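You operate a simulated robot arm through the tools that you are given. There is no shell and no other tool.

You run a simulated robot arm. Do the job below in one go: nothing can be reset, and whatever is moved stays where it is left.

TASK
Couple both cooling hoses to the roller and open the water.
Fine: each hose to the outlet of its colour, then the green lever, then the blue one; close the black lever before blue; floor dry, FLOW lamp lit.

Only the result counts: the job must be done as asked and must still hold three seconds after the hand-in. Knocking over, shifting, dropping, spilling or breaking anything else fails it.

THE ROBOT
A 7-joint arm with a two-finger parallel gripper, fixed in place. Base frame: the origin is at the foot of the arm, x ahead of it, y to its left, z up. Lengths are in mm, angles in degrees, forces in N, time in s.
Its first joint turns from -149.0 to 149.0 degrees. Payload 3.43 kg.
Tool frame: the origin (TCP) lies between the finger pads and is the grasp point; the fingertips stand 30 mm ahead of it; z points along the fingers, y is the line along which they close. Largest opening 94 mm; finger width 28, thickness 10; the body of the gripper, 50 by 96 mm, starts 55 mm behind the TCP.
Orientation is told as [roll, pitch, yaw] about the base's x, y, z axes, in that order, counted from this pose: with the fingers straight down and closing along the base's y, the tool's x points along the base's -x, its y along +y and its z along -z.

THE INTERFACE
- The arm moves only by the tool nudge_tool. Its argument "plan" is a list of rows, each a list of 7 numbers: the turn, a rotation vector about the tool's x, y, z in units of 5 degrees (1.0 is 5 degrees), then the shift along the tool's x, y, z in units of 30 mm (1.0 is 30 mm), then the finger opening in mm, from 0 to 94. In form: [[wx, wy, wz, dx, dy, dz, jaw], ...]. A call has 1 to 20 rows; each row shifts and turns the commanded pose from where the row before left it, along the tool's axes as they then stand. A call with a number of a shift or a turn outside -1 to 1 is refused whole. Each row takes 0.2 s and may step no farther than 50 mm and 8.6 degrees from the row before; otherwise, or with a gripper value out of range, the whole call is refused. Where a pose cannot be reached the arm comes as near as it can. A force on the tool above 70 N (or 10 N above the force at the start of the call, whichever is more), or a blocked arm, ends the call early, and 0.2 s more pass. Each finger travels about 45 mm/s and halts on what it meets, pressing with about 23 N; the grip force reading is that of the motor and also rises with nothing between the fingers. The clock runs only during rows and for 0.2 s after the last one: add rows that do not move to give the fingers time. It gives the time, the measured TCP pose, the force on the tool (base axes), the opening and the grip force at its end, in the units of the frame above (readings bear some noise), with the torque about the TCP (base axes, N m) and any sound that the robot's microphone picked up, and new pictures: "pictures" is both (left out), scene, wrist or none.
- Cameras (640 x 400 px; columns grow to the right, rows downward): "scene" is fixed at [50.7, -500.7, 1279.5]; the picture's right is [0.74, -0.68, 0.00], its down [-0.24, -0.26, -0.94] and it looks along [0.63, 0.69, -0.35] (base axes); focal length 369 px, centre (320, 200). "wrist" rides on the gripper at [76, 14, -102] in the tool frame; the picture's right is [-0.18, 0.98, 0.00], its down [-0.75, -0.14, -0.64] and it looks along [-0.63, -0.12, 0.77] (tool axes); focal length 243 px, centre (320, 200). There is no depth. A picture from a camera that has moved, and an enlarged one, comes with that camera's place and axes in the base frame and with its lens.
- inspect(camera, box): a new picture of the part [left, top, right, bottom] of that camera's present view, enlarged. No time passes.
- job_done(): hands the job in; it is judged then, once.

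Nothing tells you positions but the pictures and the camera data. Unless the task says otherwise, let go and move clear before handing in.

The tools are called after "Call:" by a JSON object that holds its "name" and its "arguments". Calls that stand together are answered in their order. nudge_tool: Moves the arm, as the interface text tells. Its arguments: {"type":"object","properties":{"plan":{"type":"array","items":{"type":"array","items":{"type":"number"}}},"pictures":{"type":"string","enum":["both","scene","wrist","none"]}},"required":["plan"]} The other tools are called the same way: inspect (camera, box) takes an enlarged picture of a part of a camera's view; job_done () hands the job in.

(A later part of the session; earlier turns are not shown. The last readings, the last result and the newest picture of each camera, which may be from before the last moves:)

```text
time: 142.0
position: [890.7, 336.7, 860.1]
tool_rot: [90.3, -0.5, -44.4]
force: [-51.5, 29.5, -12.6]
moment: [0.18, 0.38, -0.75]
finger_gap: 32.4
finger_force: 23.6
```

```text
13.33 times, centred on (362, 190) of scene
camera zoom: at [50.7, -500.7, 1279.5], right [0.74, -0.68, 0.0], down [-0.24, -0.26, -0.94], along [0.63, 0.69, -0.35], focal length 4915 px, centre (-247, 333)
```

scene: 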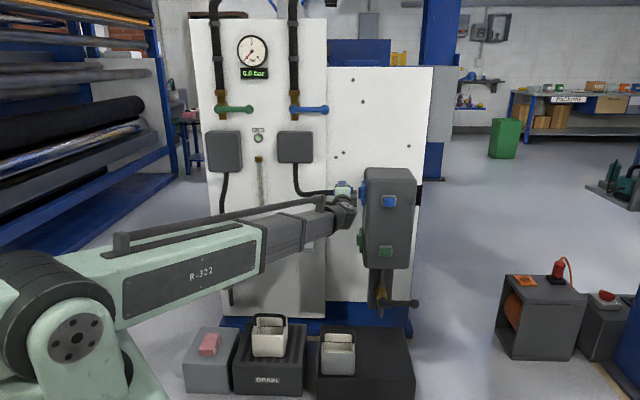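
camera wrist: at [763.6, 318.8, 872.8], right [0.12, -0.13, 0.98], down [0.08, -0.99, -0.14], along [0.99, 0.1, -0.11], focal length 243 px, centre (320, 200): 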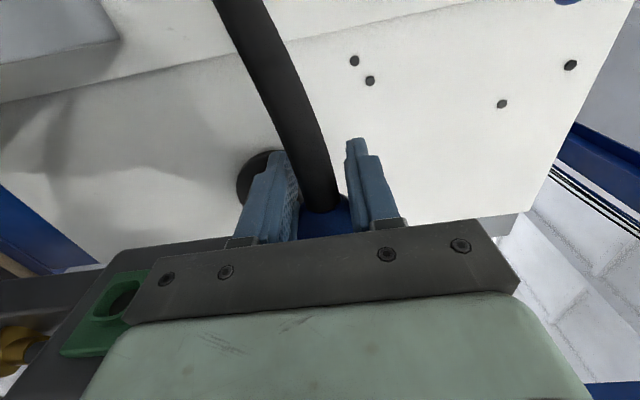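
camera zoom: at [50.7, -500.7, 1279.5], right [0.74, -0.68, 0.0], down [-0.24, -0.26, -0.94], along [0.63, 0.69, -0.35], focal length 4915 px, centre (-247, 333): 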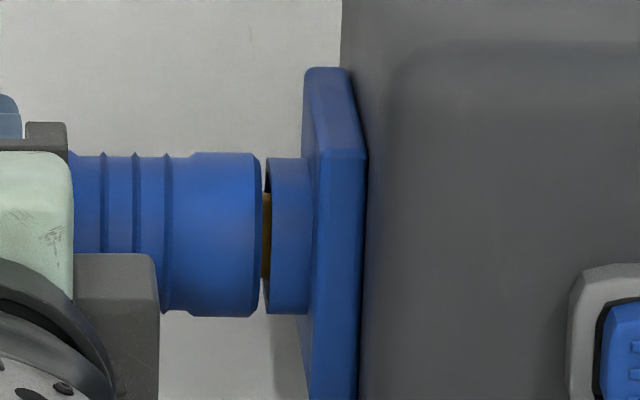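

Call:
{"name": "inspect", "arguments": {"camera": "scene", "box": [275, 225, 301, 245]}}

Call:
{"name": "inspect", "arguments": {"camera": "wrist", "box": [40, 250, 160, 370]}}

```text
16.00 times, centred on (288, 235) of scene
camera zoom: at [50.7, -500.7, 1279.5], right [0.74, -0.68, 0.0], down [-0.24, -0.26, -0.94], along [0.63, 0.69, -0.35], focal length 5898 px, centre (832, -360)
```

zoom: 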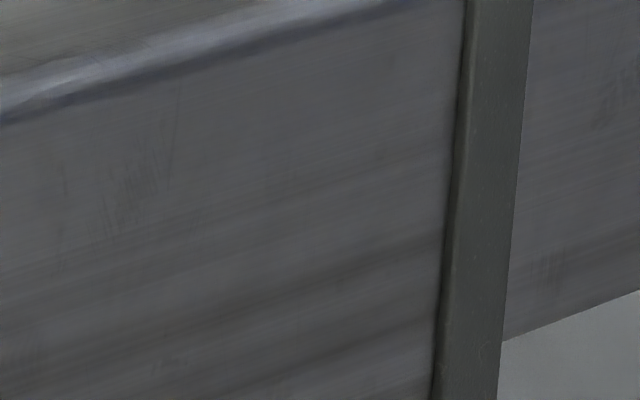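

```text
3.33 times, centred on (100, 310) of wrist
camera zoom: at [764.1, 317.6, 873.0], right [0.12, -0.13, 0.98], down [0.09, -0.99, -0.14], along [0.99, 0.11, -0.11], focal length 809 px, centre (1053, -167)
```

zoom: 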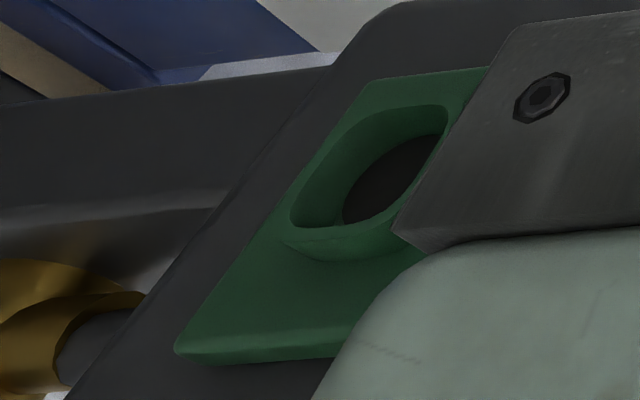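

No further movement at 57 N, so it may already be bottomed. I'll ease off, go back onto the sleeve, grip it and pull gently to see whether it has latched.

Call:
{"name": "nudge_tool", "arguments": {"plan": [[0, 0, 0, 0.1, 0, 0, 20], [0, 0, 0, 0.05, 0, 0, 40], [0, 0, 0, 0, 0, 0, 50], [0, 0, 0, 0, 0, 0, 50], [0, 0, 0, -0.25, 0, 0, 50], [0, 0, 0, -0.25, 0, 0, 50], [0, 0, 0, -0.25, 0, 0, 50], [0, 0, 0, -0.25, 0, 0, 50], [0, 0, 0, -0.3, 0, 0, 50], [0, 0, 0, 0, 0, 0, 50]], "pictures": "wrist"}}

Call:
{"name": "inspect", "arguments": {"camera": "scene", "box": [325, 170, 375, 205]}}

```text
time: 144.2
position: [919.0, 309.5, 860.1]
tool_rot: [90.2, -0.3, -45.1]
force: [0.3, 0.4, 0.7]
moment: [0.04, 0.01, -0.06]
finger_gap: 49.7
finger_force: 0.0
camera wrist: at [792.4, 291.3, 873.2], right [0.12, -0.13, 0.98], down [0.08, -0.99, -0.14], along [0.99, 0.09, -0.11], focal length 243 px, centre (320, 200)
```

wrist: 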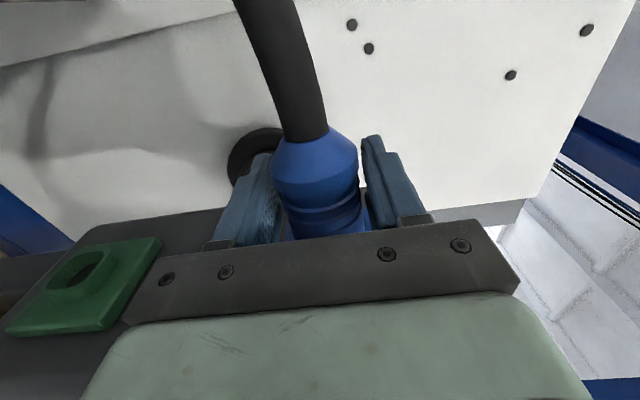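

```text
11.43 times, centred on (350, 188) of scene
camera zoom: at [50.7, -500.7, 1279.5], right [0.74, -0.68, 0.0], down [-0.24, -0.26, -0.94], along [0.63, 0.69, -0.35], focal length 4213 px, centre (-23, 343)
```

zoom: 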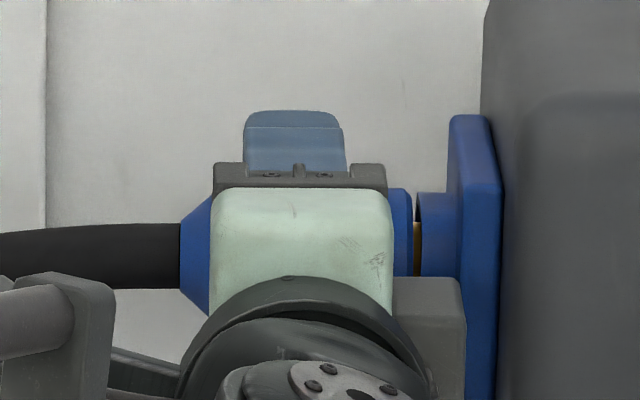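

Call:
{"name": "nudge_tool", "arguments": {"plan": [[0, 0, 0, 0, 0, 0, 40], [0, 0, 0, 0, 0, 0, 20], [0, 0, 0, 0, 0, 0, 0], [0, 0, 0, 0, 0, 0, 0]], "pictures": "none"}}

Call:
{"name": "nudge_tool", "arguments": {"plan": [[0, 0, 0, 0.05, 0, 0, 0], [0, 0, 0, 0.03, 0, 0, 0], [0, 0, 0, 0, 0, 0, 0]], "pictures": "none"}}

Call:
{"name": "inspect", "arguments": {"camera": "scene", "box": [350, 175, 375, 205]}}

```text
time: 145.2
position: [918.3, 308.1, 860.4]
tool_rot: [90.2, -0.4, -45.2]
force: [1.7, -0.3, 2.0]
moment: [0.09, 0.03, 0.06]
finger_gap: 43.0
finger_force: 22.9
```

```text
time: 146.0
position: [918.1, 310.0, 859.6]
tool_rot: [90.2, -0.3, -45.3]
force: [15.1, -9.6, 8.4]
moment: [0.09, 0.08, 0.03]
finger_gap: 43.3
finger_force: 23.7
```

```text
13.33 times, centred on (362, 190) of scene
camera zoom: at [50.7, -500.7, 1279.5], right [0.74, -0.68, 0.0], down [-0.24, -0.26, -0.94], along [0.63, 0.69, -0.35], focal length 4915 px, centre (-247, 333)
```

zoom: 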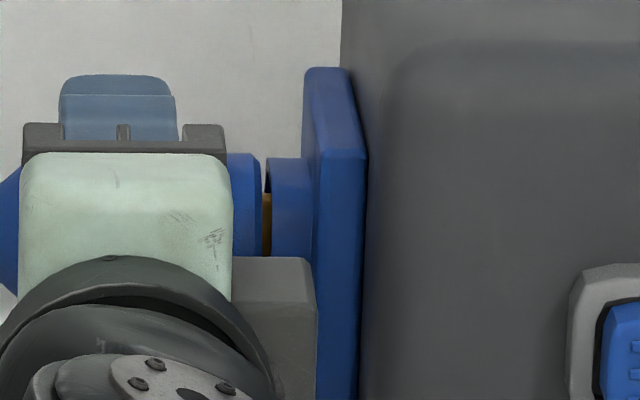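

It resists a 17 N pull without moving, so the blue coupling is latched. Releasing and backing straight out.

Call:
{"name": "nudge_tool", "arguments": {"plan": [[0, 0, 0, -0.06, 0, 0, 0], [0, 0, 0, 0, 0, 0, 55], [0, 0, 0, 0, 0, 0, 70], [0, 0, 0, 0, 0, 0, 80], [0, 0, 0, 0, 0, -0.6, 80], [0, 0, 0, 0, 0, -1, 80], [0, 0, 0, 0, 0, -1, 80], [0, 0, 0, 0, 0, -1, 80], [0, 0, 0, 0, 0, -1, 80], [0, 0, 0, 0, 0, -1, 80]], "pictures": "both"}}

Call:
{"name": "inspect", "arguments": {"camera": "scene", "box": [280, 130, 420, 260]}}

```text
time: 148.2
position: [797.8, 191.2, 859.4]
tool_rot: [90.1, -0.2, -45.1]
force: [0.4, 0.3, -0.4]
moment: [0.02, 0.03, 0.03]
finger_gap: 80.3
finger_force: 0.0
camera wrist: at [672.2, 173.1, 872.0], right [0.12, -0.13, 0.98], down [0.08, -0.99, -0.14], along [0.99, 0.09, -0.11], focal length 243 px, centre (320, 200)
```

scene: 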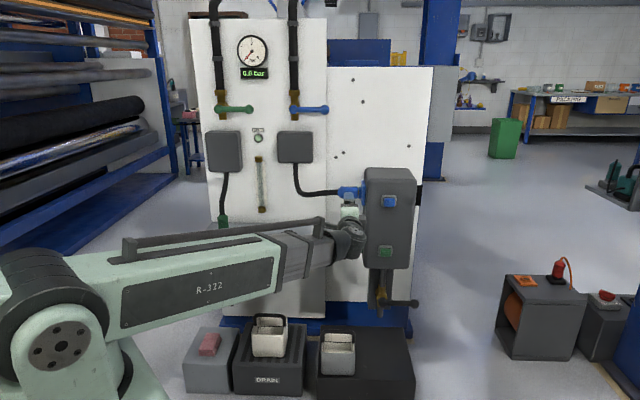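
wrist: 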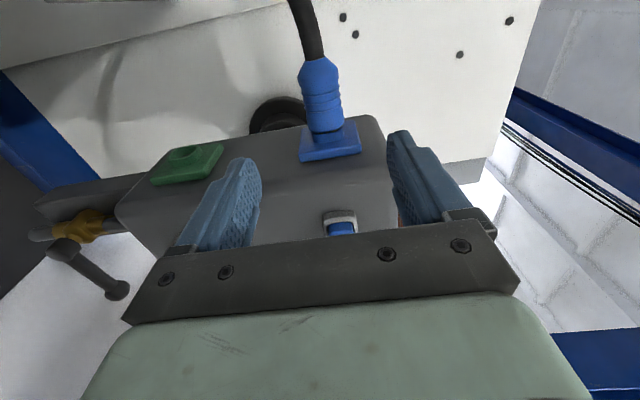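

```text
3.08 times, centred on (350, 195) of scene
camera zoom: at [50.7, -500.7, 1279.5], right [0.74, -0.68, 0.0], down [-0.24, -0.26, -0.94], along [0.63, 0.69, -0.35], focal length 1134 px, centre (228, 215)
```

zoom: 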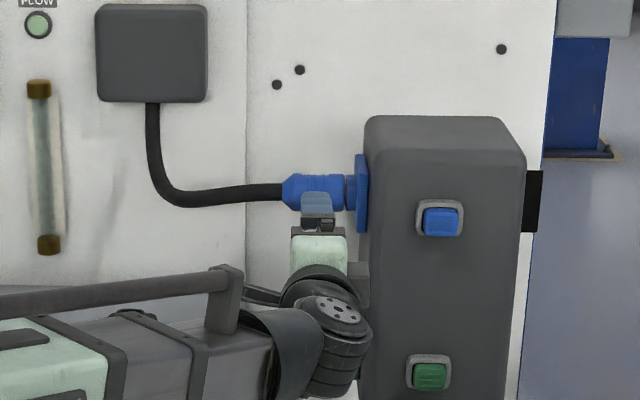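

Call:
{"name": "inspect", "arguments": {"camera": "wrist", "box": [250, 40, 410, 180]}}

Call:
{"name": "inspect", "arguments": {"camera": "wrist", "box": [130, 120, 230, 220]}}

```text
2.86 times, centred on (330, 110) of wrist
camera zoom: at [672.2, 173.1, 872.0], right [0.12, -0.13, 0.98], down [0.08, -0.99, -0.14], along [0.99, 0.09, -0.11], focal length 693 px, centre (291, 457)
```

zoom: 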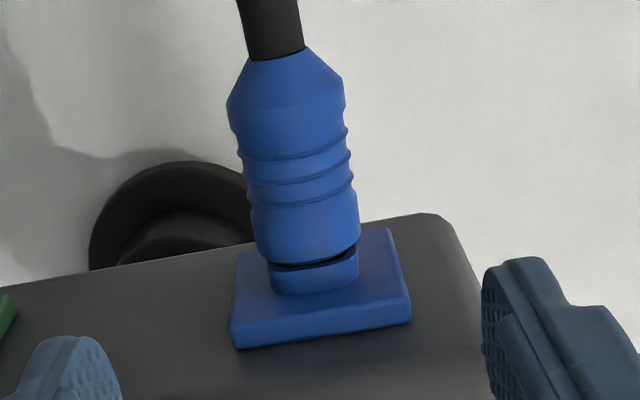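

```text
4.00 times, centred on (180, 170) of wrist
camera zoom: at [672.2, 173.1, 872.0], right [0.12, -0.13, 0.98], down [0.08, -0.99, -0.14], along [0.99, 0.09, -0.11], focal length 970 px, centre (880, 320)
```

zoom: 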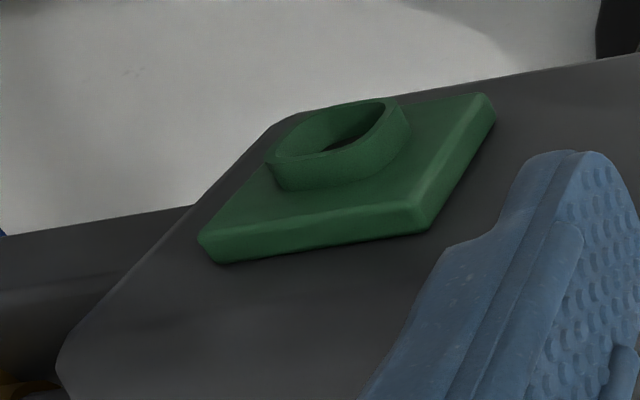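

Blue is seated. Next is the green coupling: I'll move left in front of the panel.

Call:
{"name": "nudge_tool", "arguments": {"plan": [[0, 0, 0, 1, -0.4, 0, 94], [0, 0, 0, 1, -0.4, 0, 94], [0, 0, 0, 1, -0.4, 0, 94], [0, 0, 0, 1, -0.4, 0, 94], [0, 0, 0, 1, -0.4, 0, 94], [0, 0, 0, 1, -0.4, 0, 94], [0, 0, 0, 1, -0.4, 0, 94], [0, 0, 0, 1, -0.4, 0, 94], [0, 0, 0, 1, -0.4, 0, 94], [0, 0, 0, 1, -0.4, 0, 94], [0, 0, 0, 0, 0, 0, 94]], "pictures": "none"}}

Call:
{"name": "nudge_tool", "arguments": {"plan": [[0, 0, 1, 0, 0, 0, 94], [0, 0, 1, 0, 0, 0, 94], [0, 0, 1, 0, 0, 0, 94], [0, 0, 1, 0, 0, 0, 94], [0, 0, 1, 0, 0, 0, 94], [0, 0, 1, 0, 0, 0, 94], [0, 0, 1, 0, 0, 0, 94], [0, 0, 1, 0, 0, 0, 94], [0, 0, 1, 0, 0, 0, 94], [0, 0, 1, 0, 0, 0, 94], [0, 0, 1, 0, 0, 0, 94], [0, 0, 1, 0, 0, 0, 94], [0, 0, 1, 0, 0, 0, 94], [0, 0, 1, 0, 0, 0, 94], [0, 0, 1, 0, 0, 0, 94], [0, 0, 1, 0, 0, 0, 94], [0, 0, 1, 0, 0, 0, 94], [0, 0, 1, 0, 0, 0, 94], [0, 0, 0, 0, 0, 0, 94]], "pictures": "both"}}

```text
time: 150.6
position: [587.5, 404.1, 738.5]
tool_rot: [90.3, -0.3, -45.3]
force: [-0.2, 0.5, 0.9]
moment: [-0.03, 0.01, 0.01]
finger_gap: 94.2
finger_force: 0.0
```

```text
time: 154.6
position: [588.4, 404.1, 737.5]
tool_rot: [118.5, 89.8, -16.7]
force: [0.6, 0.0, 0.0]
moment: [0.03, 0.01, -0.01]
finger_gap: 93.8
finger_force: 0.0
camera wrist: at [525.4, 321.7, 813.1], right [0.69, -0.7, -0.18], down [-0.55, -0.35, -0.76], along [0.46, 0.62, -0.63], focal length 243 px, centre (320, 200)
```

scene: 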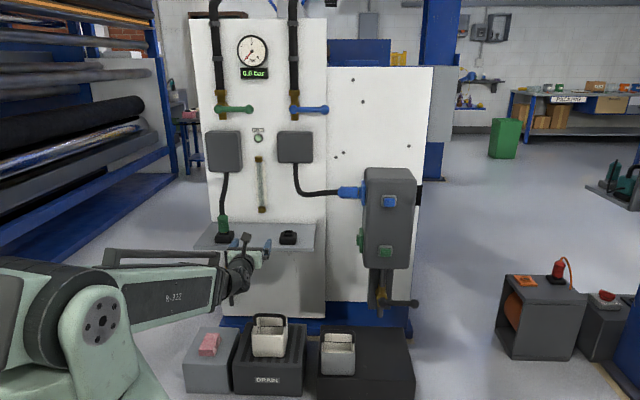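
wrist: 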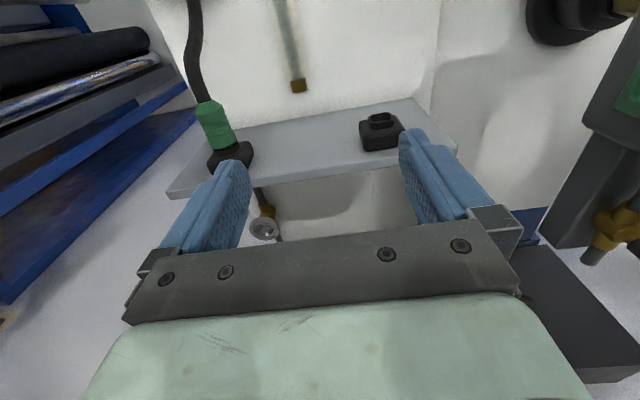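

Call:
{"name": "inspect", "arguments": {"camera": "wrist", "box": [350, 100, 420, 160]}}

Call:
{"name": "inspect", "arguments": {"camera": "scene", "box": [205, 195, 245, 250]}}

Call:
{"name": "inspect", "arguments": {"camera": "scene", "box": [325, 175, 385, 210]}}

Call:
{"name": "inspect", "arguments": {"camera": "scene", "box": [275, 225, 301, 245]}}

```text
6.67 times, centred on (385, 130) of wrist
camera zoom: at [525.4, 321.7, 813.1], right [0.69, -0.7, -0.18], down [-0.55, -0.35, -0.76], along [0.46, 0.62, -0.63], focal length 1618 px, centre (-113, 667)
```

zoom: 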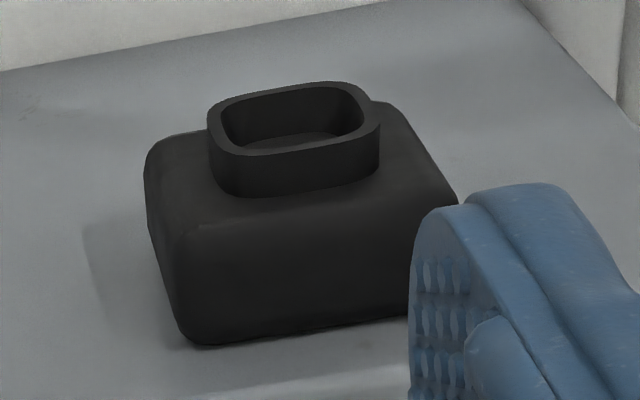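

```text
7.27 times, centred on (225, 222) of scene
camera zoom: at [50.7, -500.7, 1279.5], right [0.74, -0.68, 0.0], down [-0.24, -0.26, -0.94], along [0.63, 0.69, -0.35], focal length 2681 px, centre (1011, 36)
```

zoom: 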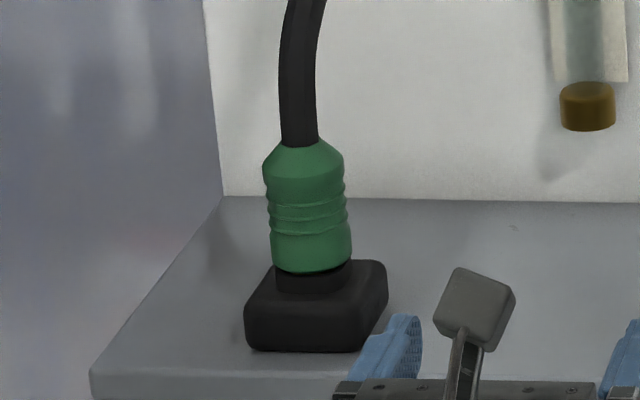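

```text
10.67 times, centred on (355, 192) of scene
camera zoom: at [50.7, -500.7, 1279.5], right [0.74, -0.68, 0.0], down [-0.24, -0.26, -0.94], along [0.63, 0.69, -0.35], focal length 3932 px, centre (-53, 280)
```

zoom: 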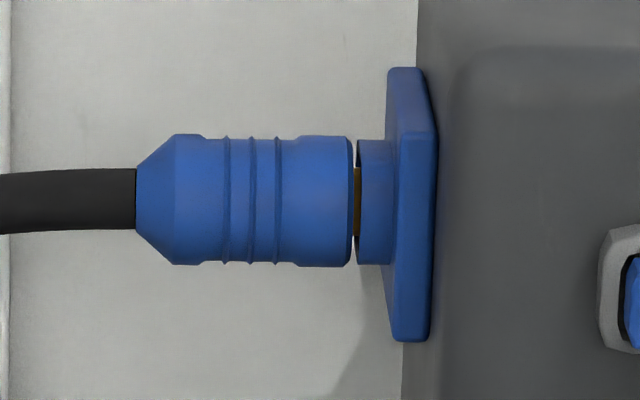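

```text
16.00 times, centred on (288, 235) of scene
camera zoom: at [50.7, -500.7, 1279.5], right [0.74, -0.68, 0.0], down [-0.24, -0.26, -0.94], along [0.63, 0.69, -0.35], focal length 5898 px, centre (832, -360)
```

zoom: 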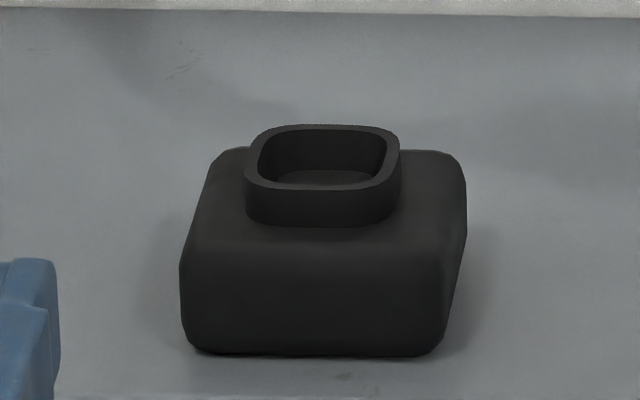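

Call:
{"name": "inspect", "arguments": {"camera": "wrist", "box": [170, 80, 270, 180]}}

```text
4.00 times, centred on (220, 130) of wrist
camera zoom: at [525.4, 321.7, 813.1], right [0.69, -0.7, -0.18], down [-0.55, -0.35, -0.76], along [0.46, 0.62, -0.63], focal length 970 px, centre (720, 480)
```

zoom: 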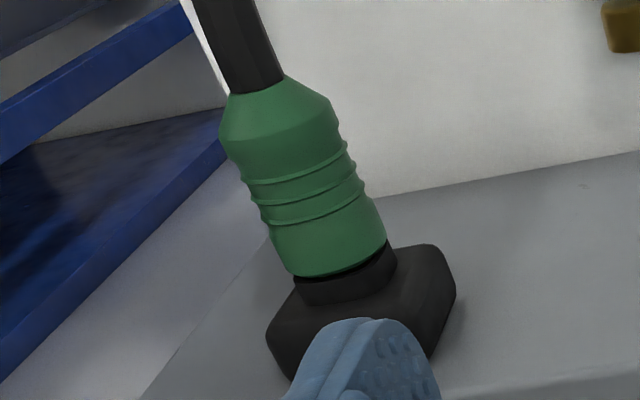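

The green sleeve is at about s=-41, d=960, z 664–716. I'll move over to it, yawing the tool 15° left so the wrist joint stays in range.

Call:
{"name": "nudge_tool", "arguments": {"plan": [[1, 0, 0, 0, 0, 0, 94], [1, 0, 0, 0, 0, 0, 94], [1, 0, 0, 0, 0, 0, 94], [0, 0, 0, 0, -0.95, 0.2, 94], [0, 0, 0, 0, -0.95, 0.2, 94], [0, 0, 0, 0, -0.95, 0.2, 94], [0, 0, 0, 0, -0.95, 0.2, 94], [0, 0, 0, 0, 0, 0, 94]], "pictures": "wrist"}}

```text
time: 156.4
position: [500.6, 483.0, 737.5]
tool_rot: [96.3, 89.5, -23.8]
force: [0.2, 0.5, 0.2]
moment: [-0.03, -0.02, 0.0]
finger_gap: 94.2
finger_force: 0.1
camera wrist: at [462.0, 387.3, 812.8], right [0.85, -0.49, -0.18], down [-0.44, -0.49, -0.76], along [0.29, 0.72, -0.63], focal length 243 px, centre (320, 200)
```

wrist: 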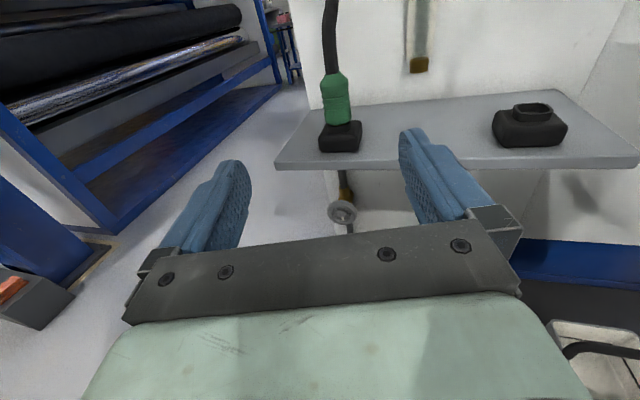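

Call:
{"name": "nudge_tool", "arguments": {"plan": [[0, 0, 0, -0.179, 0.08, 0.97, 94], [0, 0, 0, -0.179, 0.08, 0.97, 94], [0, 0, 0, -0.179, 0.08, 0.97, 94], [0, 0, 0, -0.179, 0.08, 0.97, 94], [0, 0, 0, -0.179, 0.08, 0.97, 94], [0, 0, 0, -0.179, 0.08, 0.97, 94], [0, 0, 0, -0.179, 0.08, 0.97, 94], [0, 0, 0, 0, 0, 0, 94]], "pictures": "both"}}

Call:
{"name": "inspect", "arguments": {"camera": "wrist", "box": [200, 60, 440, 260]}}

Call:
{"name": "inspect", "arguments": {"camera": "scene", "box": [195, 195, 265, 250]}}

```text
time: 158.2
position: [617.7, 649.8, 699.4]
tool_rot: [96.5, 89.5, -23.8]
force: [0.3, -0.2, -0.7]
moment: [-0.03, 0.0, 0.0]
finger_gap: 93.8
finger_force: 0.1
camera wrist: at [578.7, 554.6, 775.2], right [0.85, -0.49, -0.18], down [-0.44, -0.49, -0.75], along [0.29, 0.72, -0.63], focal length 243 px, centre (320, 200)
```

scene: 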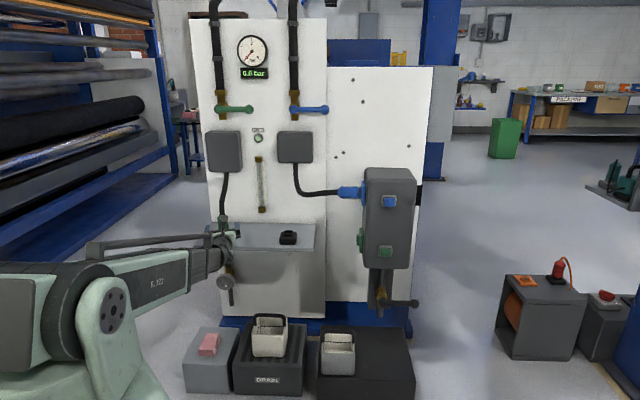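
wrist: 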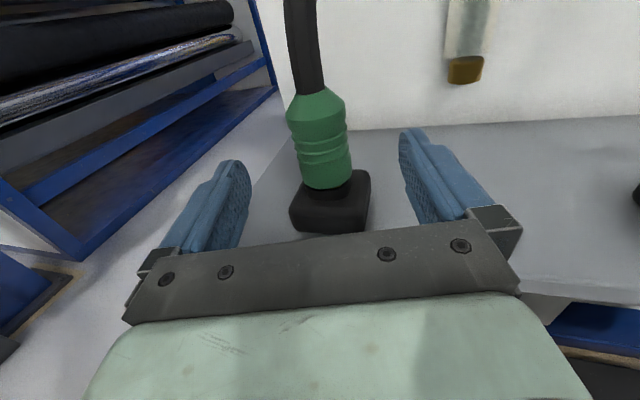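

```text
2.00 times, centred on (320, 160) of wrist
camera zoom: at [578.7, 554.6, 775.2], right [0.85, -0.49, -0.18], down [-0.44, -0.49, -0.75], along [0.29, 0.72, -0.63], focal length 485 px, centre (320, 280)
```

zoom: 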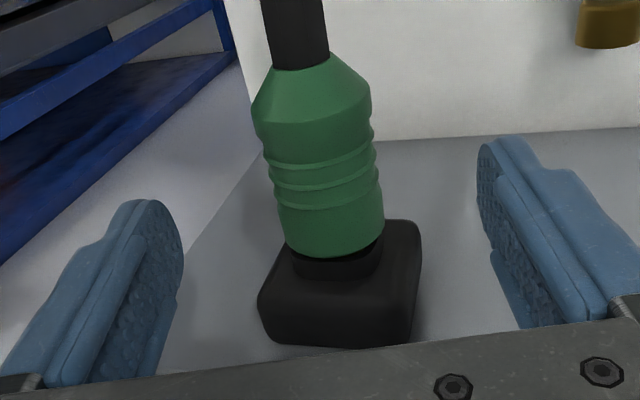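

```text
7.27 times, centred on (230, 222) of scene
camera zoom: at [50.7, -500.7, 1279.5], right [0.74, -0.68, 0.0], down [-0.24, -0.26, -0.94], along [0.63, 0.69, -0.35], focal length 2681 px, centre (974, 36)
```

zoom: 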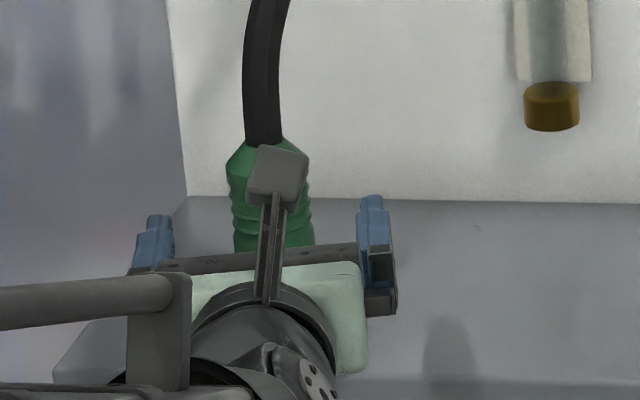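

The green coupling is centred on the tool axis, 62 mm ahead. Moving in and closing.

Call:
{"name": "nudge_tool", "arguments": {"plan": [[0, 0, 0, 0, 0, 0.73, 94], [0, 0, 0, 0, 0, 0.73, 94], [0, 0, 0, 0, 0, 0.73, 94], [0, 0, 0, 0, 0, 0, 75], [0, 0, 0, 0, 0, 0, 60], [0, 0, 0, 0, 0, 0, 48], [0, 0, 0, 0, 0, 0, 30], [0, 0, 0, 0, 0, 0, 10], [0, 0, 0, 0, 0, 0, 0], [0, 0, 0, 0, 0, 0, 0]], "pictures": "both"}}

Call:
{"name": "inspect", "arguments": {"camera": "wrist", "box": [200, 60, 440, 260]}}

```text
time: 160.4
position: [651.9, 706.7, 699.5]
tool_rot: [101.1, 89.7, -19.0]
force: [-11.2, 7.9, 0.2]
moment: [0.17, 0.24, 0.2]
finger_gap: 44.1
finger_force: 23.0
camera wrist: at [611.7, 611.2, 775.5], right [0.85, -0.49, -0.18], down [-0.44, -0.49, -0.76], along [0.29, 0.72, -0.63], focal length 243 px, centre (320, 200)
```

scene: 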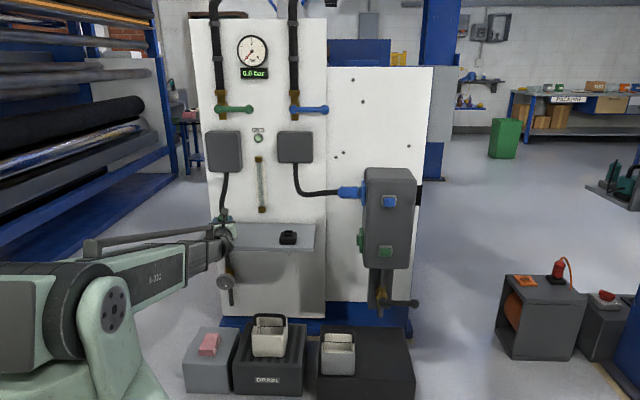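
wrist: 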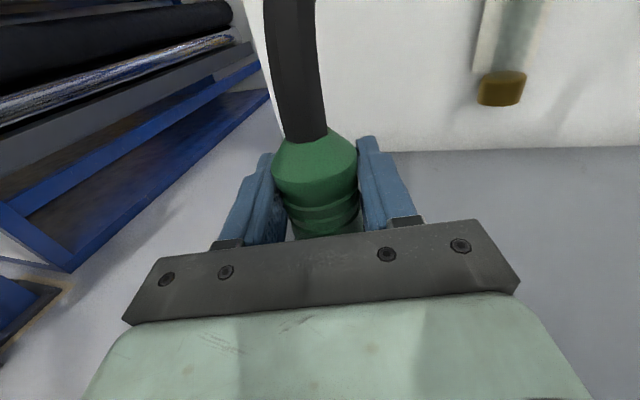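

```text
2.00 times, centred on (320, 160) of wrist
camera zoom: at [611.7, 611.2, 775.5], right [0.85, -0.49, -0.18], down [-0.44, -0.49, -0.76], along [0.29, 0.72, -0.63], focal length 485 px, centre (320, 280)
```

zoom: 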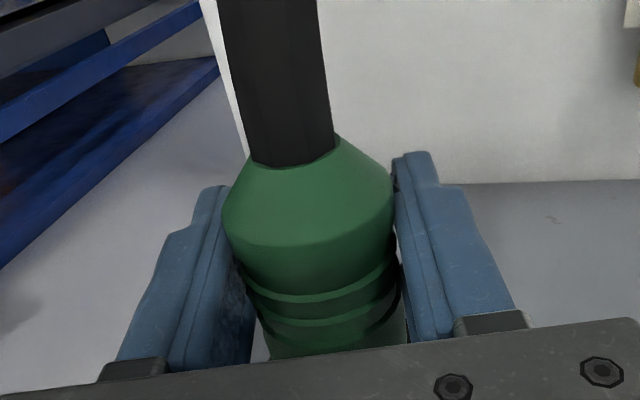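

A 14 N sideways force means I'm about 1 mm off-centre. Re-centring and closing again.

Call:
{"name": "nudge_tool", "arguments": {"plan": [[0, 0, 0, 0, 0, 0, 52], [0, 0, 0, 0, -0.035, 0, 52], [0, 0, 0, 0, 0, 0, 52], [0, 0, 0, 0, 0, 0, 30], [0, 0, 0, 0, 0, 0, 10], [0, 0, 0, 0, 0, 0, 0], [0, 0, 0, 0, 0, 0, 0]], "pictures": "none"}}

```text
time: 162.0
position: [649.9, 706.5, 699.9]
tool_rot: [98.8, 89.6, -21.3]
force: [-0.4, 0.0, -0.1]
moment: [0.07, 0.12, 0.17]
finger_gap: 44.2
finger_force: 22.9
```

Centred with no side force. Lifting the green coupling slowly.

Call:
{"name": "nudge_tool", "arguments": {"plan": [[0, 0, 0, 0.1, 0, 0, 0], [0, 0, 0, 0.15, 0, 0, 0], [0, 0, 0, 0.15, 0, 0, 0], [0, 0, 0, 0.2, 0, 0, 0], [0, 0, 0, 0.2, 0, 0, 0], [0, 0, 0, 0.2, 0, 0, 0], [0, 0, 0, 0, 0, 0, 0]], "pictures": "both"}}

Call:
{"name": "inspect", "arguments": {"camera": "wrist", "box": [200, 60, 440, 260]}}

Call:
{"name": "inspect", "arguments": {"camera": "scene", "box": [195, 185, 265, 250]}}

```text
time: 163.6
position: [650.4, 706.2, 728.9]
tool_rot: [98.6, 89.6, -21.6]
force: [-0.1, 0.4, -1.1]
moment: [-0.01, -0.01, 0.02]
finger_gap: 43.9
finger_force: 22.7
camera wrist: at [611.4, 611.6, 805.3], right [0.85, -0.49, -0.18], down [-0.44, -0.49, -0.76], along [0.29, 0.72, -0.63], focal length 243 px, centre (320, 200)
```

scene: 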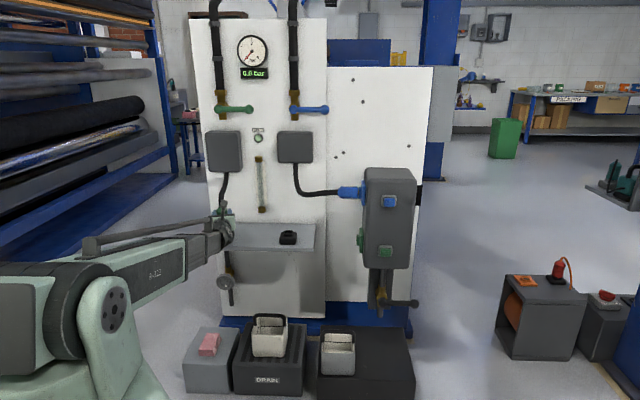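
wrist: 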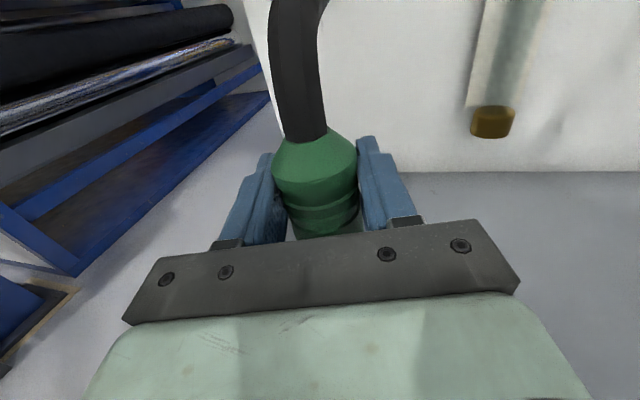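

```text
2.00 times, centred on (320, 160) of wrist
camera zoom: at [611.4, 611.6, 805.3], right [0.85, -0.49, -0.18], down [-0.44, -0.49, -0.76], along [0.29, 0.72, -0.63], focal length 485 px, centre (320, 280)
```

zoom: 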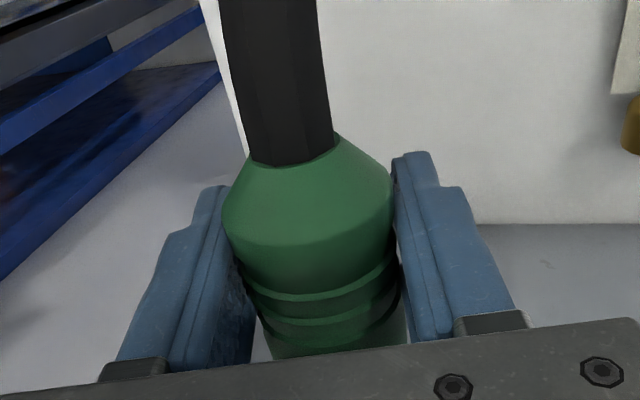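

```text
6.15 times, centred on (230, 218) of scene
camera zoom: at [50.7, -500.7, 1279.5], right [0.74, -0.68, 0.0], down [-0.24, -0.26, -0.94], along [0.63, 0.69, -0.35], focal length 2269 px, centre (874, 92)
```

zoom: 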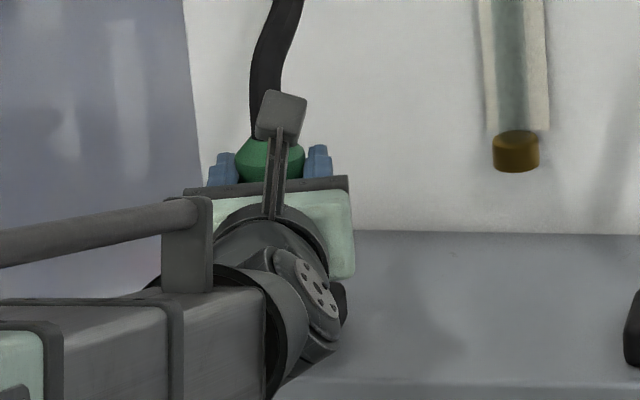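

Call:
{"name": "nudge_tool", "arguments": {"plan": [[0, 0, 0, 0.05, 0, -0.15, 0], [0, 0, 0, 0.05, 0, -0.25, 0], [0, 0, 0, 0.05, 0, -0.3, 0], [0, 0, 0, 0.05, 0, -0.3, 0], [0, 0, 0, 0.05, 0.05, -0.3, 0], [0, 0, 0, 0, 0.1, -0.3, 0], [0, 0, 0, 0, 0.1, -0.3, 0], [0, 0, 0, 0, 0.15, -0.3, 0], [0, 0, 0, 0, 0.2, -0.3, 0], [0, 0, 0, 0, 0.2, -0.3, 0], [0, 0, 0, 0, 0.2, -0.3, 0], [0, 0, 0, 0, 0.2, -0.3, 0], [0, 0, 0, 0, 0, 0, 0]], "pictures": "both"}}

```text
time: 166.4
position: [629.3, 600.3, 736.6]
tool_rot: [97.1, 89.6, -23.0]
force: [0.3, -0.9, -2.2]
moment: [0.0, 0.03, 0.0]
finger_gap: 44.0
finger_force: 22.6
camera wrist: at [591.0, 505.3, 812.9], right [0.85, -0.49, -0.18], down [-0.44, -0.49, -0.76], along [0.29, 0.72, -0.63], focal length 243 px, centre (320, 200)
```

scene: 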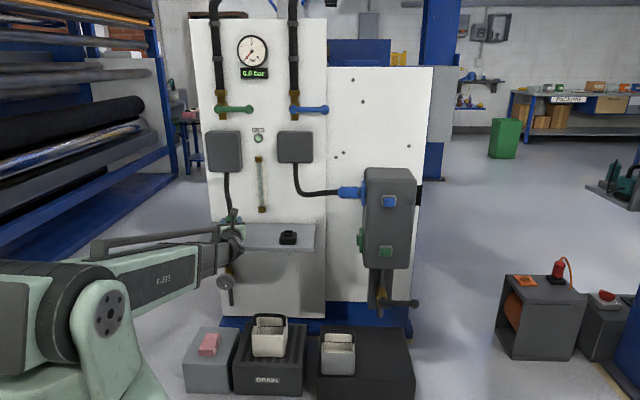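
wrist: 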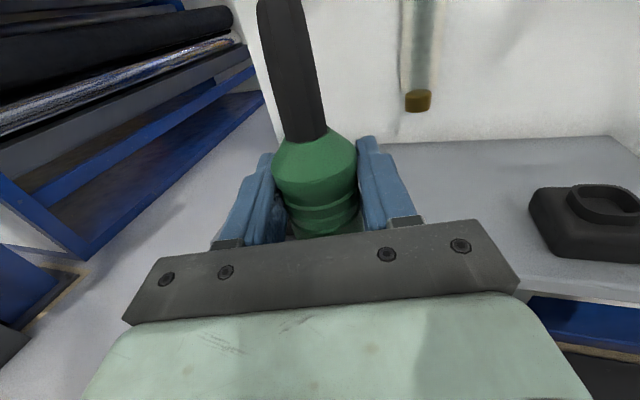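

Call:
{"name": "nudge_tool", "arguments": {"plan": [[-0.6, 0, 0, 0, 0.15, 0, 0], [-0.8, 0, 0, 0, 0.25, 0, 0], [-0.8, 0, 0, 0, 0.3, 0, 0], [-0.8, 0, 0, 0, 0.3, 0, 0], [0, 0, 0, 0, 0.35, 0, 0], [0, 0, 0, 0, 0.35, 0, 0], [0, 0, 0, 0, 0.35, 0, 0], [0, 0, 0, 0, 0.35, 0, 0], [0, 0, 0, 0, 0.3, 0, 0], [0, 0, 0, 0, 0.3, 0, 0], [0, 0, 0, 0, 0.2, 0, 0], [0, 0, 0, 0, 0, 0, 0]], "pictures": "both"}}

Call:
{"name": "inspect", "arguments": {"camera": "scene", "box": [190, 120, 320, 260]}}

```text
time: 169.0
position: [724.8, 512.5, 745.7]
tool_rot: [114.8, 89.7, -20.4]
force: [-0.2, 0.3, -2.0]
moment: [0.01, 0.01, -0.02]
finger_gap: 43.5
finger_force: 23.3
out of reach, approached as far as the arm can: row 4, 5
camera wrist: at [662.9, 430.6, 821.1], right [0.69, -0.7, -0.18], down [-0.55, -0.35, -0.76], along [0.46, 0.62, -0.63], focal length 243 px, centre (320, 200)
```

scene: 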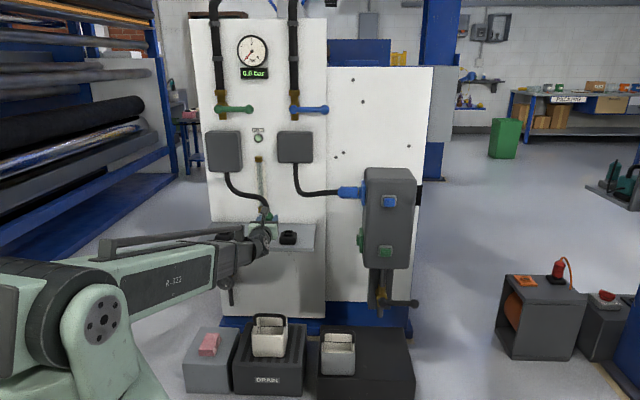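
wrist: 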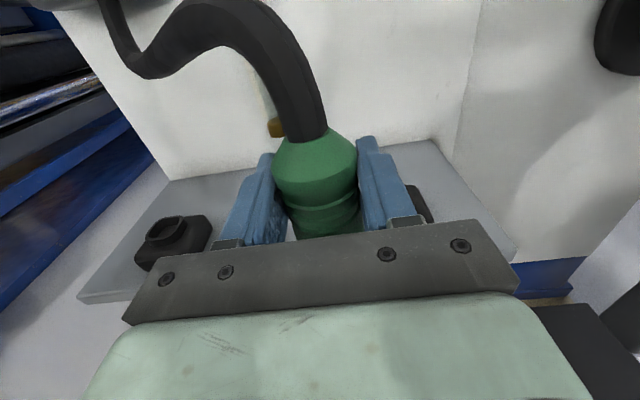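

```text
2.86 times, centred on (255, 190) of scene
camera zoom: at [50.7, -500.7, 1279.5], right [0.74, -0.68, 0.0], down [-0.24, -0.26, -0.94], along [0.63, 0.69, -0.35], focal length 1053 px, centre (506, 229)
```

zoom: 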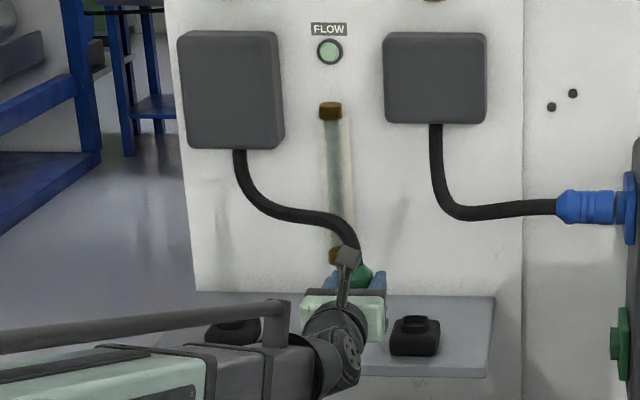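

The hose pays out from its reel box. Turning the green coupling horizontal now.

Call:
{"name": "nudge_tool", "arguments": {"plan": [[0, 0, -0.6, 0, 0, 0, 0], [0, 0, -1, 0, 0, 0, 0], [0, 0, -1, 0, 0, 0, 0], [0, 0, -1, 0, 0, 0, 0], [0, 0, -1, 0, 0, 0, 0], [0, 0, -1, 0, 0, 0, 0], [0, 0, -1, 0, 0, 0, 0], [0, 0, -1, 0, 0, 0, 0], [0, 0, -1, 0, 0, 0, 0], [0, 0, -1, 0, 0, 0, 0], [0, 0, -1, 0, 0, 0, 0], [0, 0, -1, 0, 0, 0, 0], [0, 0, -1, 0, 0, 0, 0], [0, 0, -1, 0, 0, 0, 0], [0, 0, -1, 0, 0, 0, 0], [0, 0, -1, 0, 0, 0, 0], [0, 0, -1, 0, 0, 0, 0], [0, 0, -1, 0, 0, 0, 0], [0, 0, -0.4, 0, 0, 0, 0], [0, 0, 0, 0, 0, 0, 0]], "pictures": "both"}}

Call:
{"name": "inspect", "arguments": {"camera": "scene", "box": [190, 120, 320, 260]}}

```text
time: 173.2
position: [725.1, 512.9, 746.2]
tool_rot: [90.1, -0.5, -45.1]
force: [-0.2, -0.4, -1.4]
moment: [-0.01, 0.0, 0.01]
finger_gap: 43.6
finger_force: 23.2
camera wrist: at [599.4, 494.7, 758.7], right [0.12, -0.13, 0.98], down [0.08, -0.99, -0.14], along [0.99, 0.09, -0.11], focal length 243 px, centre (320, 200)
```

scene: 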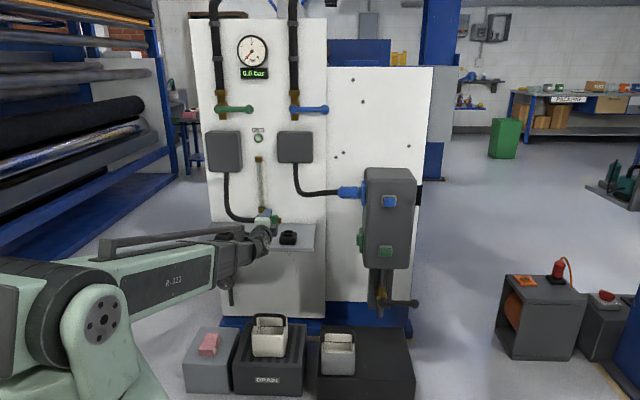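
wrist: 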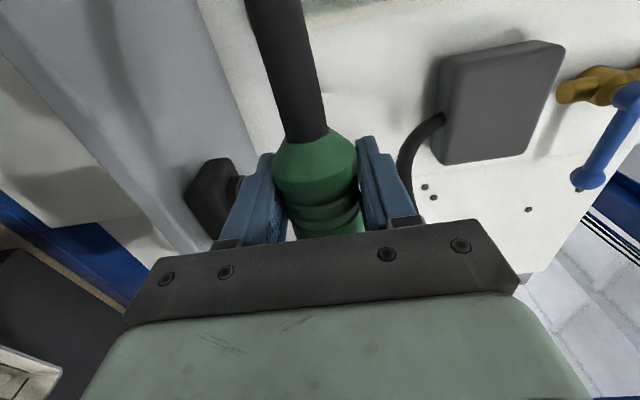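

```text
2.86 times, centred on (255, 190) of scene
camera zoom: at [50.7, -500.7, 1279.5], right [0.74, -0.68, 0.0], down [-0.24, -0.26, -0.94], along [0.63, 0.69, -0.35], focal length 1053 px, centre (506, 229)
```

zoom: 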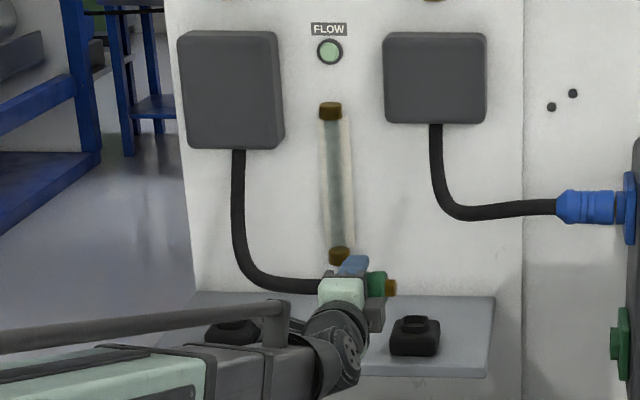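

The green coupling is horizontal. Carrying it right toward the green port, staying above the shelf level at first.

Call:
{"name": "nudge_tool", "arguments": {"plan": [[0, 0, 0, -0.2, 0, 0, 0], [0, 0, 0, -0.33, 0, -0.012, 0], [0, 0, 0, -0.33, 0, -0.012, 0], [0, 0, 0, -0.33, 0, -0.012, 0], [0, 0, 0, -0.33, 0, -0.012, 0], [0, 0, 0, -0.33, 0, -0.012, 0], [0, 0, 0, -0.33, 0, -0.012, 0], [0, 0, 0, -0.33, 0, -0.012, 0], [0, 0, 0, -0.33, 0, -0.012, 0], [0, 0, 0, -0.33, 0, -0.012, 0], [0, 0, 0, -0.33, 0, -0.012, 0], [0, 0, 0, -0.33, 0, -0.012, 0], [0, 0, 0, -0.33, -0.05, -0.012, 0], [0, 0, 0, -0.33, -0.05, -0.012, 0], [0, 0, 0, -0.33, -0.05, -0.012, 0], [0, 0, 0, -0.33, -0.05, -0.012, 0], [0, 0, 0, -0.33, -0.05, -0.012, 0], [0, 0, 0, -0.33, -0.05, -0.012, 0], [0, 0, 0, -0.2, 0, 0, 0], [0, 0, 0, 0, 0, 0, 0]], "pictures": "both"}}

Call:
{"name": "inspect", "arguments": {"camera": "scene", "box": [200, 120, 400, 260]}}

```text
time: 177.4
position: [847.2, 379.0, 736.8]
tool_rot: [90.1, -0.2, -45.2]
force: [-0.2, -0.4, -2.1]
moment: [0.0, -0.01, -0.01]
finger_gap: 43.7
finger_force: 23.4
camera wrist: at [721.7, 361.8, 750.2], right [0.12, -0.13, 0.98], down [0.08, -0.99, -0.14], along [0.99, 0.09, -0.11], focal length 243 px, centre (320, 200)
```

scene: 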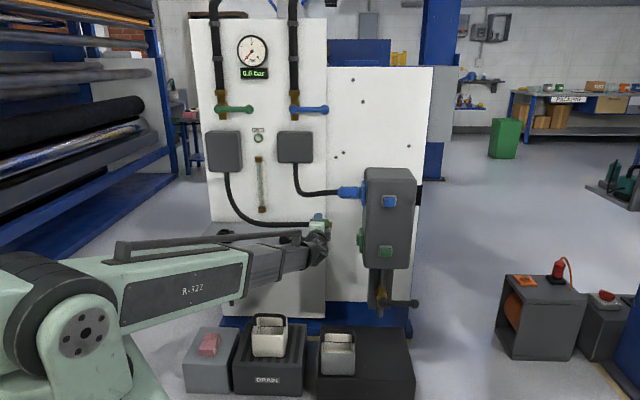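
wrist: 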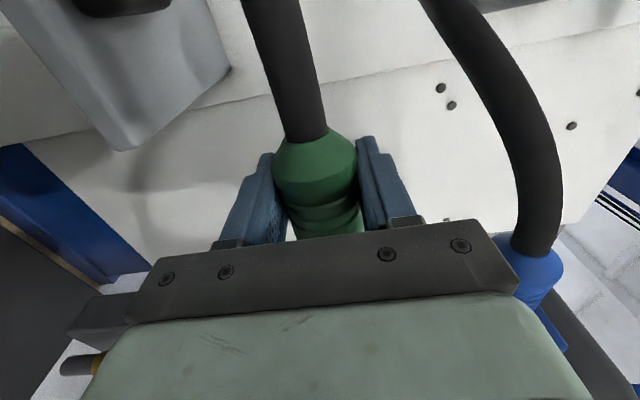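

```text
2.86 times, centred on (300, 190) of scene
camera zoom: at [50.7, -500.7, 1279.5], right [0.74, -0.68, 0.0], down [-0.24, -0.26, -0.94], along [0.63, 0.69, -0.35], focal length 1053 px, centre (377, 229)
```

zoom: 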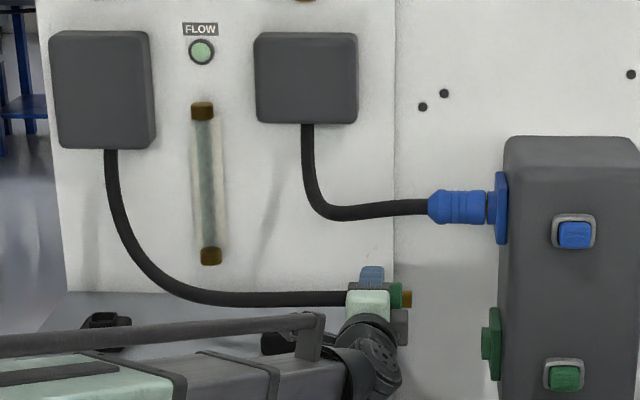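

Call:
{"name": "nudge_tool", "arguments": {"plan": [[0, 0, 0, -0.2, -0.2, 0.006, 0], [0, 0, 0, -0.27, -0.24, 0.008, 0], [0, 0, 0, -0.27, -0.24, 0.008, 0], [0, 0, 0, -0.27, -0.24, 0.008, 0], [0, 0, 0, -0.27, -0.24, 0.008, 0], [0, 0, 0, -0.27, -0.24, 0.008, 0], [0, 0, 0, -0.27, -0.24, 0.008, 0], [0, 0, 0, -0.27, -0.24, 0.008, 0], [0, 0, 0, -0.05, -0.02, 0, 0], [0, 0, 0, 0, 0, 0, 0]], "pictures": "both"}}

Call:
{"name": "inspect", "arguments": {"camera": "scene", "box": [335, 218, 385, 258]}}

Call:
{"name": "inspect", "arguments": {"camera": "scene", "box": [200, 150, 400, 290]}}

```text
time: 179.6
position: [895.5, 334.7, 680.5]
tool_rot: [90.1, -0.4, -45.2]
force: [0.3, -0.8, -1.9]
moment: [0.01, 0.0, -0.01]
finger_gap: 43.4
finger_force: 23.4
camera wrist: at [768.8, 317.3, 693.9], right [0.12, -0.13, 0.98], down [0.08, -0.99, -0.14], along [0.99, 0.09, -0.11], focal length 243 px, centre (320, 200)
```

scene: 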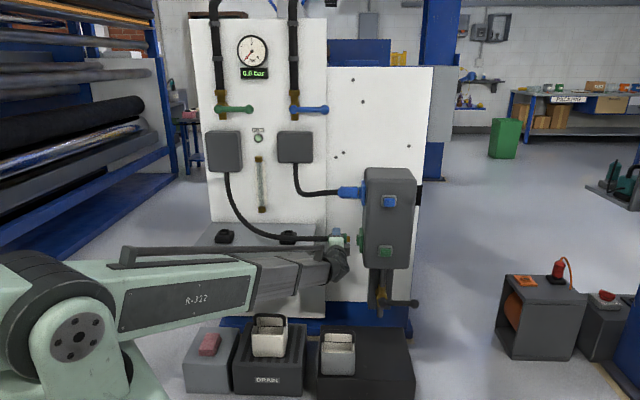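
wrist: 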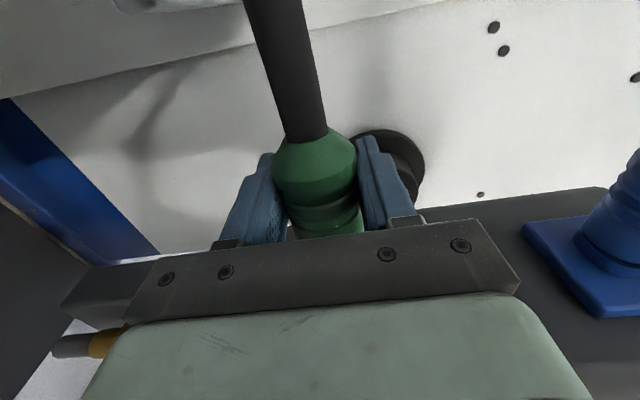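

```text
10.00 times, centred on (360, 238) of scene
camera zoom: at [50.7, -500.7, 1279.5], right [0.74, -0.68, 0.0], down [-0.24, -0.26, -0.94], along [0.63, 0.69, -0.35], focal length 3686 px, centre (-80, -180)
```

zoom: 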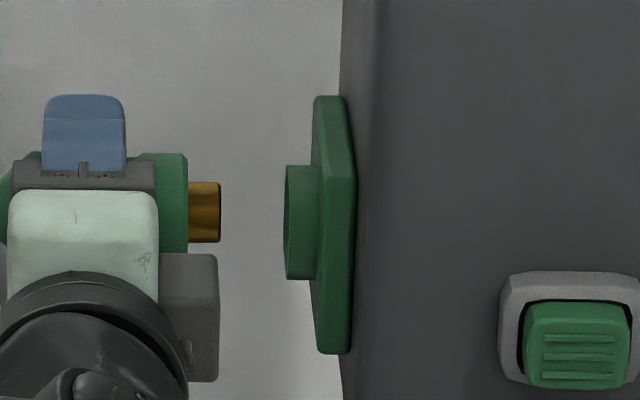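

```text
2.86 times, centred on (300, 220) of scene
camera zoom: at [50.7, -500.7, 1279.5], right [0.74, -0.68, 0.0], down [-0.24, -0.26, -0.94], along [0.63, 0.69, -0.35], focal length 1053 px, centre (377, 143)
```

zoom: 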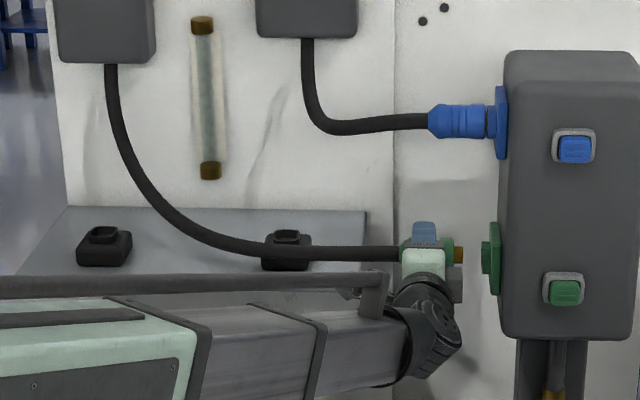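

The plug is about 11 px (≈3.5 mm) above the port centre. Adjusting down and slightly back in depth, to match what worked for blue.

Call:
{"name": "nudge_tool", "arguments": {"plan": [[0, 0, 0, 0, -0.06, -0.05, 0], [0, 0, 0, 0, -0.05, 0, 0], [0, 0, 0, -0.12, 0, 0, 0], [0, 0, 0, -0.15, 0, 0, 0], [0, 0, 0, -0.15, 0, 0, 0], [0, 0, 0, -0.1, 0, 0, 0], [0, 0, 0, 0, 0, 0, 0]], "pictures": "none"}}

Call:
{"name": "inspect", "arguments": {"camera": "scene", "box": [340, 218, 380, 258]}}

```text
time: 181.2
position: [903.9, 323.0, 678.0]
tool_rot: [90.1, -0.2, -45.2]
force: [0.4, -0.5, -2.6]
moment: [0.02, 0.03, 0.04]
finger_gap: 43.6
finger_force: 22.9
```

```text
10.00 times, centred on (360, 238) of scene
camera zoom: at [50.7, -500.7, 1279.5], right [0.74, -0.68, 0.0], down [-0.24, -0.26, -0.94], along [0.63, 0.69, -0.35], focal length 3686 px, centre (-80, -180)
```

zoom: 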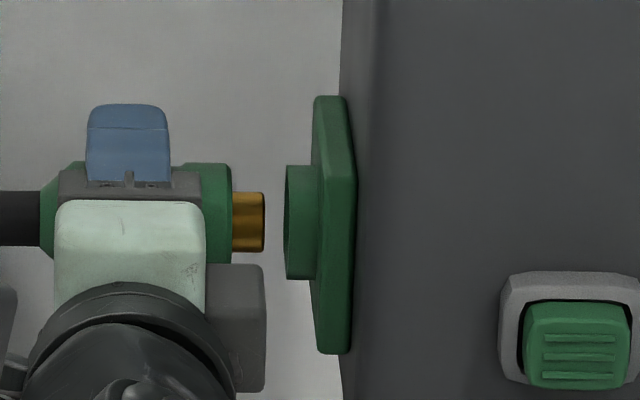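

Aligned within a pixel. Advancing to the mouth and in.

Call:
{"name": "nudge_tool", "arguments": {"plan": [[0, 0, 0, -0.1, 0, 0, 0], [0, 0, 0, -0.1, 0, 0, 0], [0, 0, 0, -0.08, 0, 0, 0], [0, 0, 0, -0.06, 0, 0, 0], [0, 0, 0, 0, 0, 0, 0]], "pictures": "none"}}

Call:
{"name": "inspect", "arguments": {"camera": "scene", "box": [345, 223, 375, 253]}}

```text
time: 182.4
position: [910.3, 315.8, 677.9]
tool_rot: [90.1, -0.3, -45.1]
force: [-0.8, -0.7, -2.1]
moment: [0.01, 0.01, -0.03]
finger_gap: 43.5
finger_force: 22.8
```

```text
13.33 times, centred on (360, 238) of scene
camera zoom: at [50.7, -500.7, 1279.5], right [0.74, -0.68, 0.0], down [-0.24, -0.26, -0.94], along [0.63, 0.69, -0.35], focal length 4915 px, centre (-213, -307)
```

zoom: 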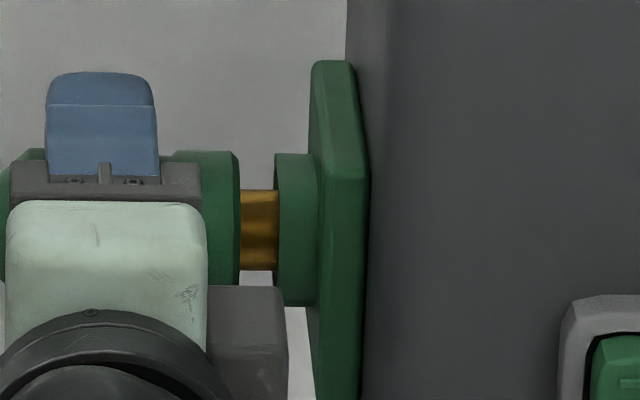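

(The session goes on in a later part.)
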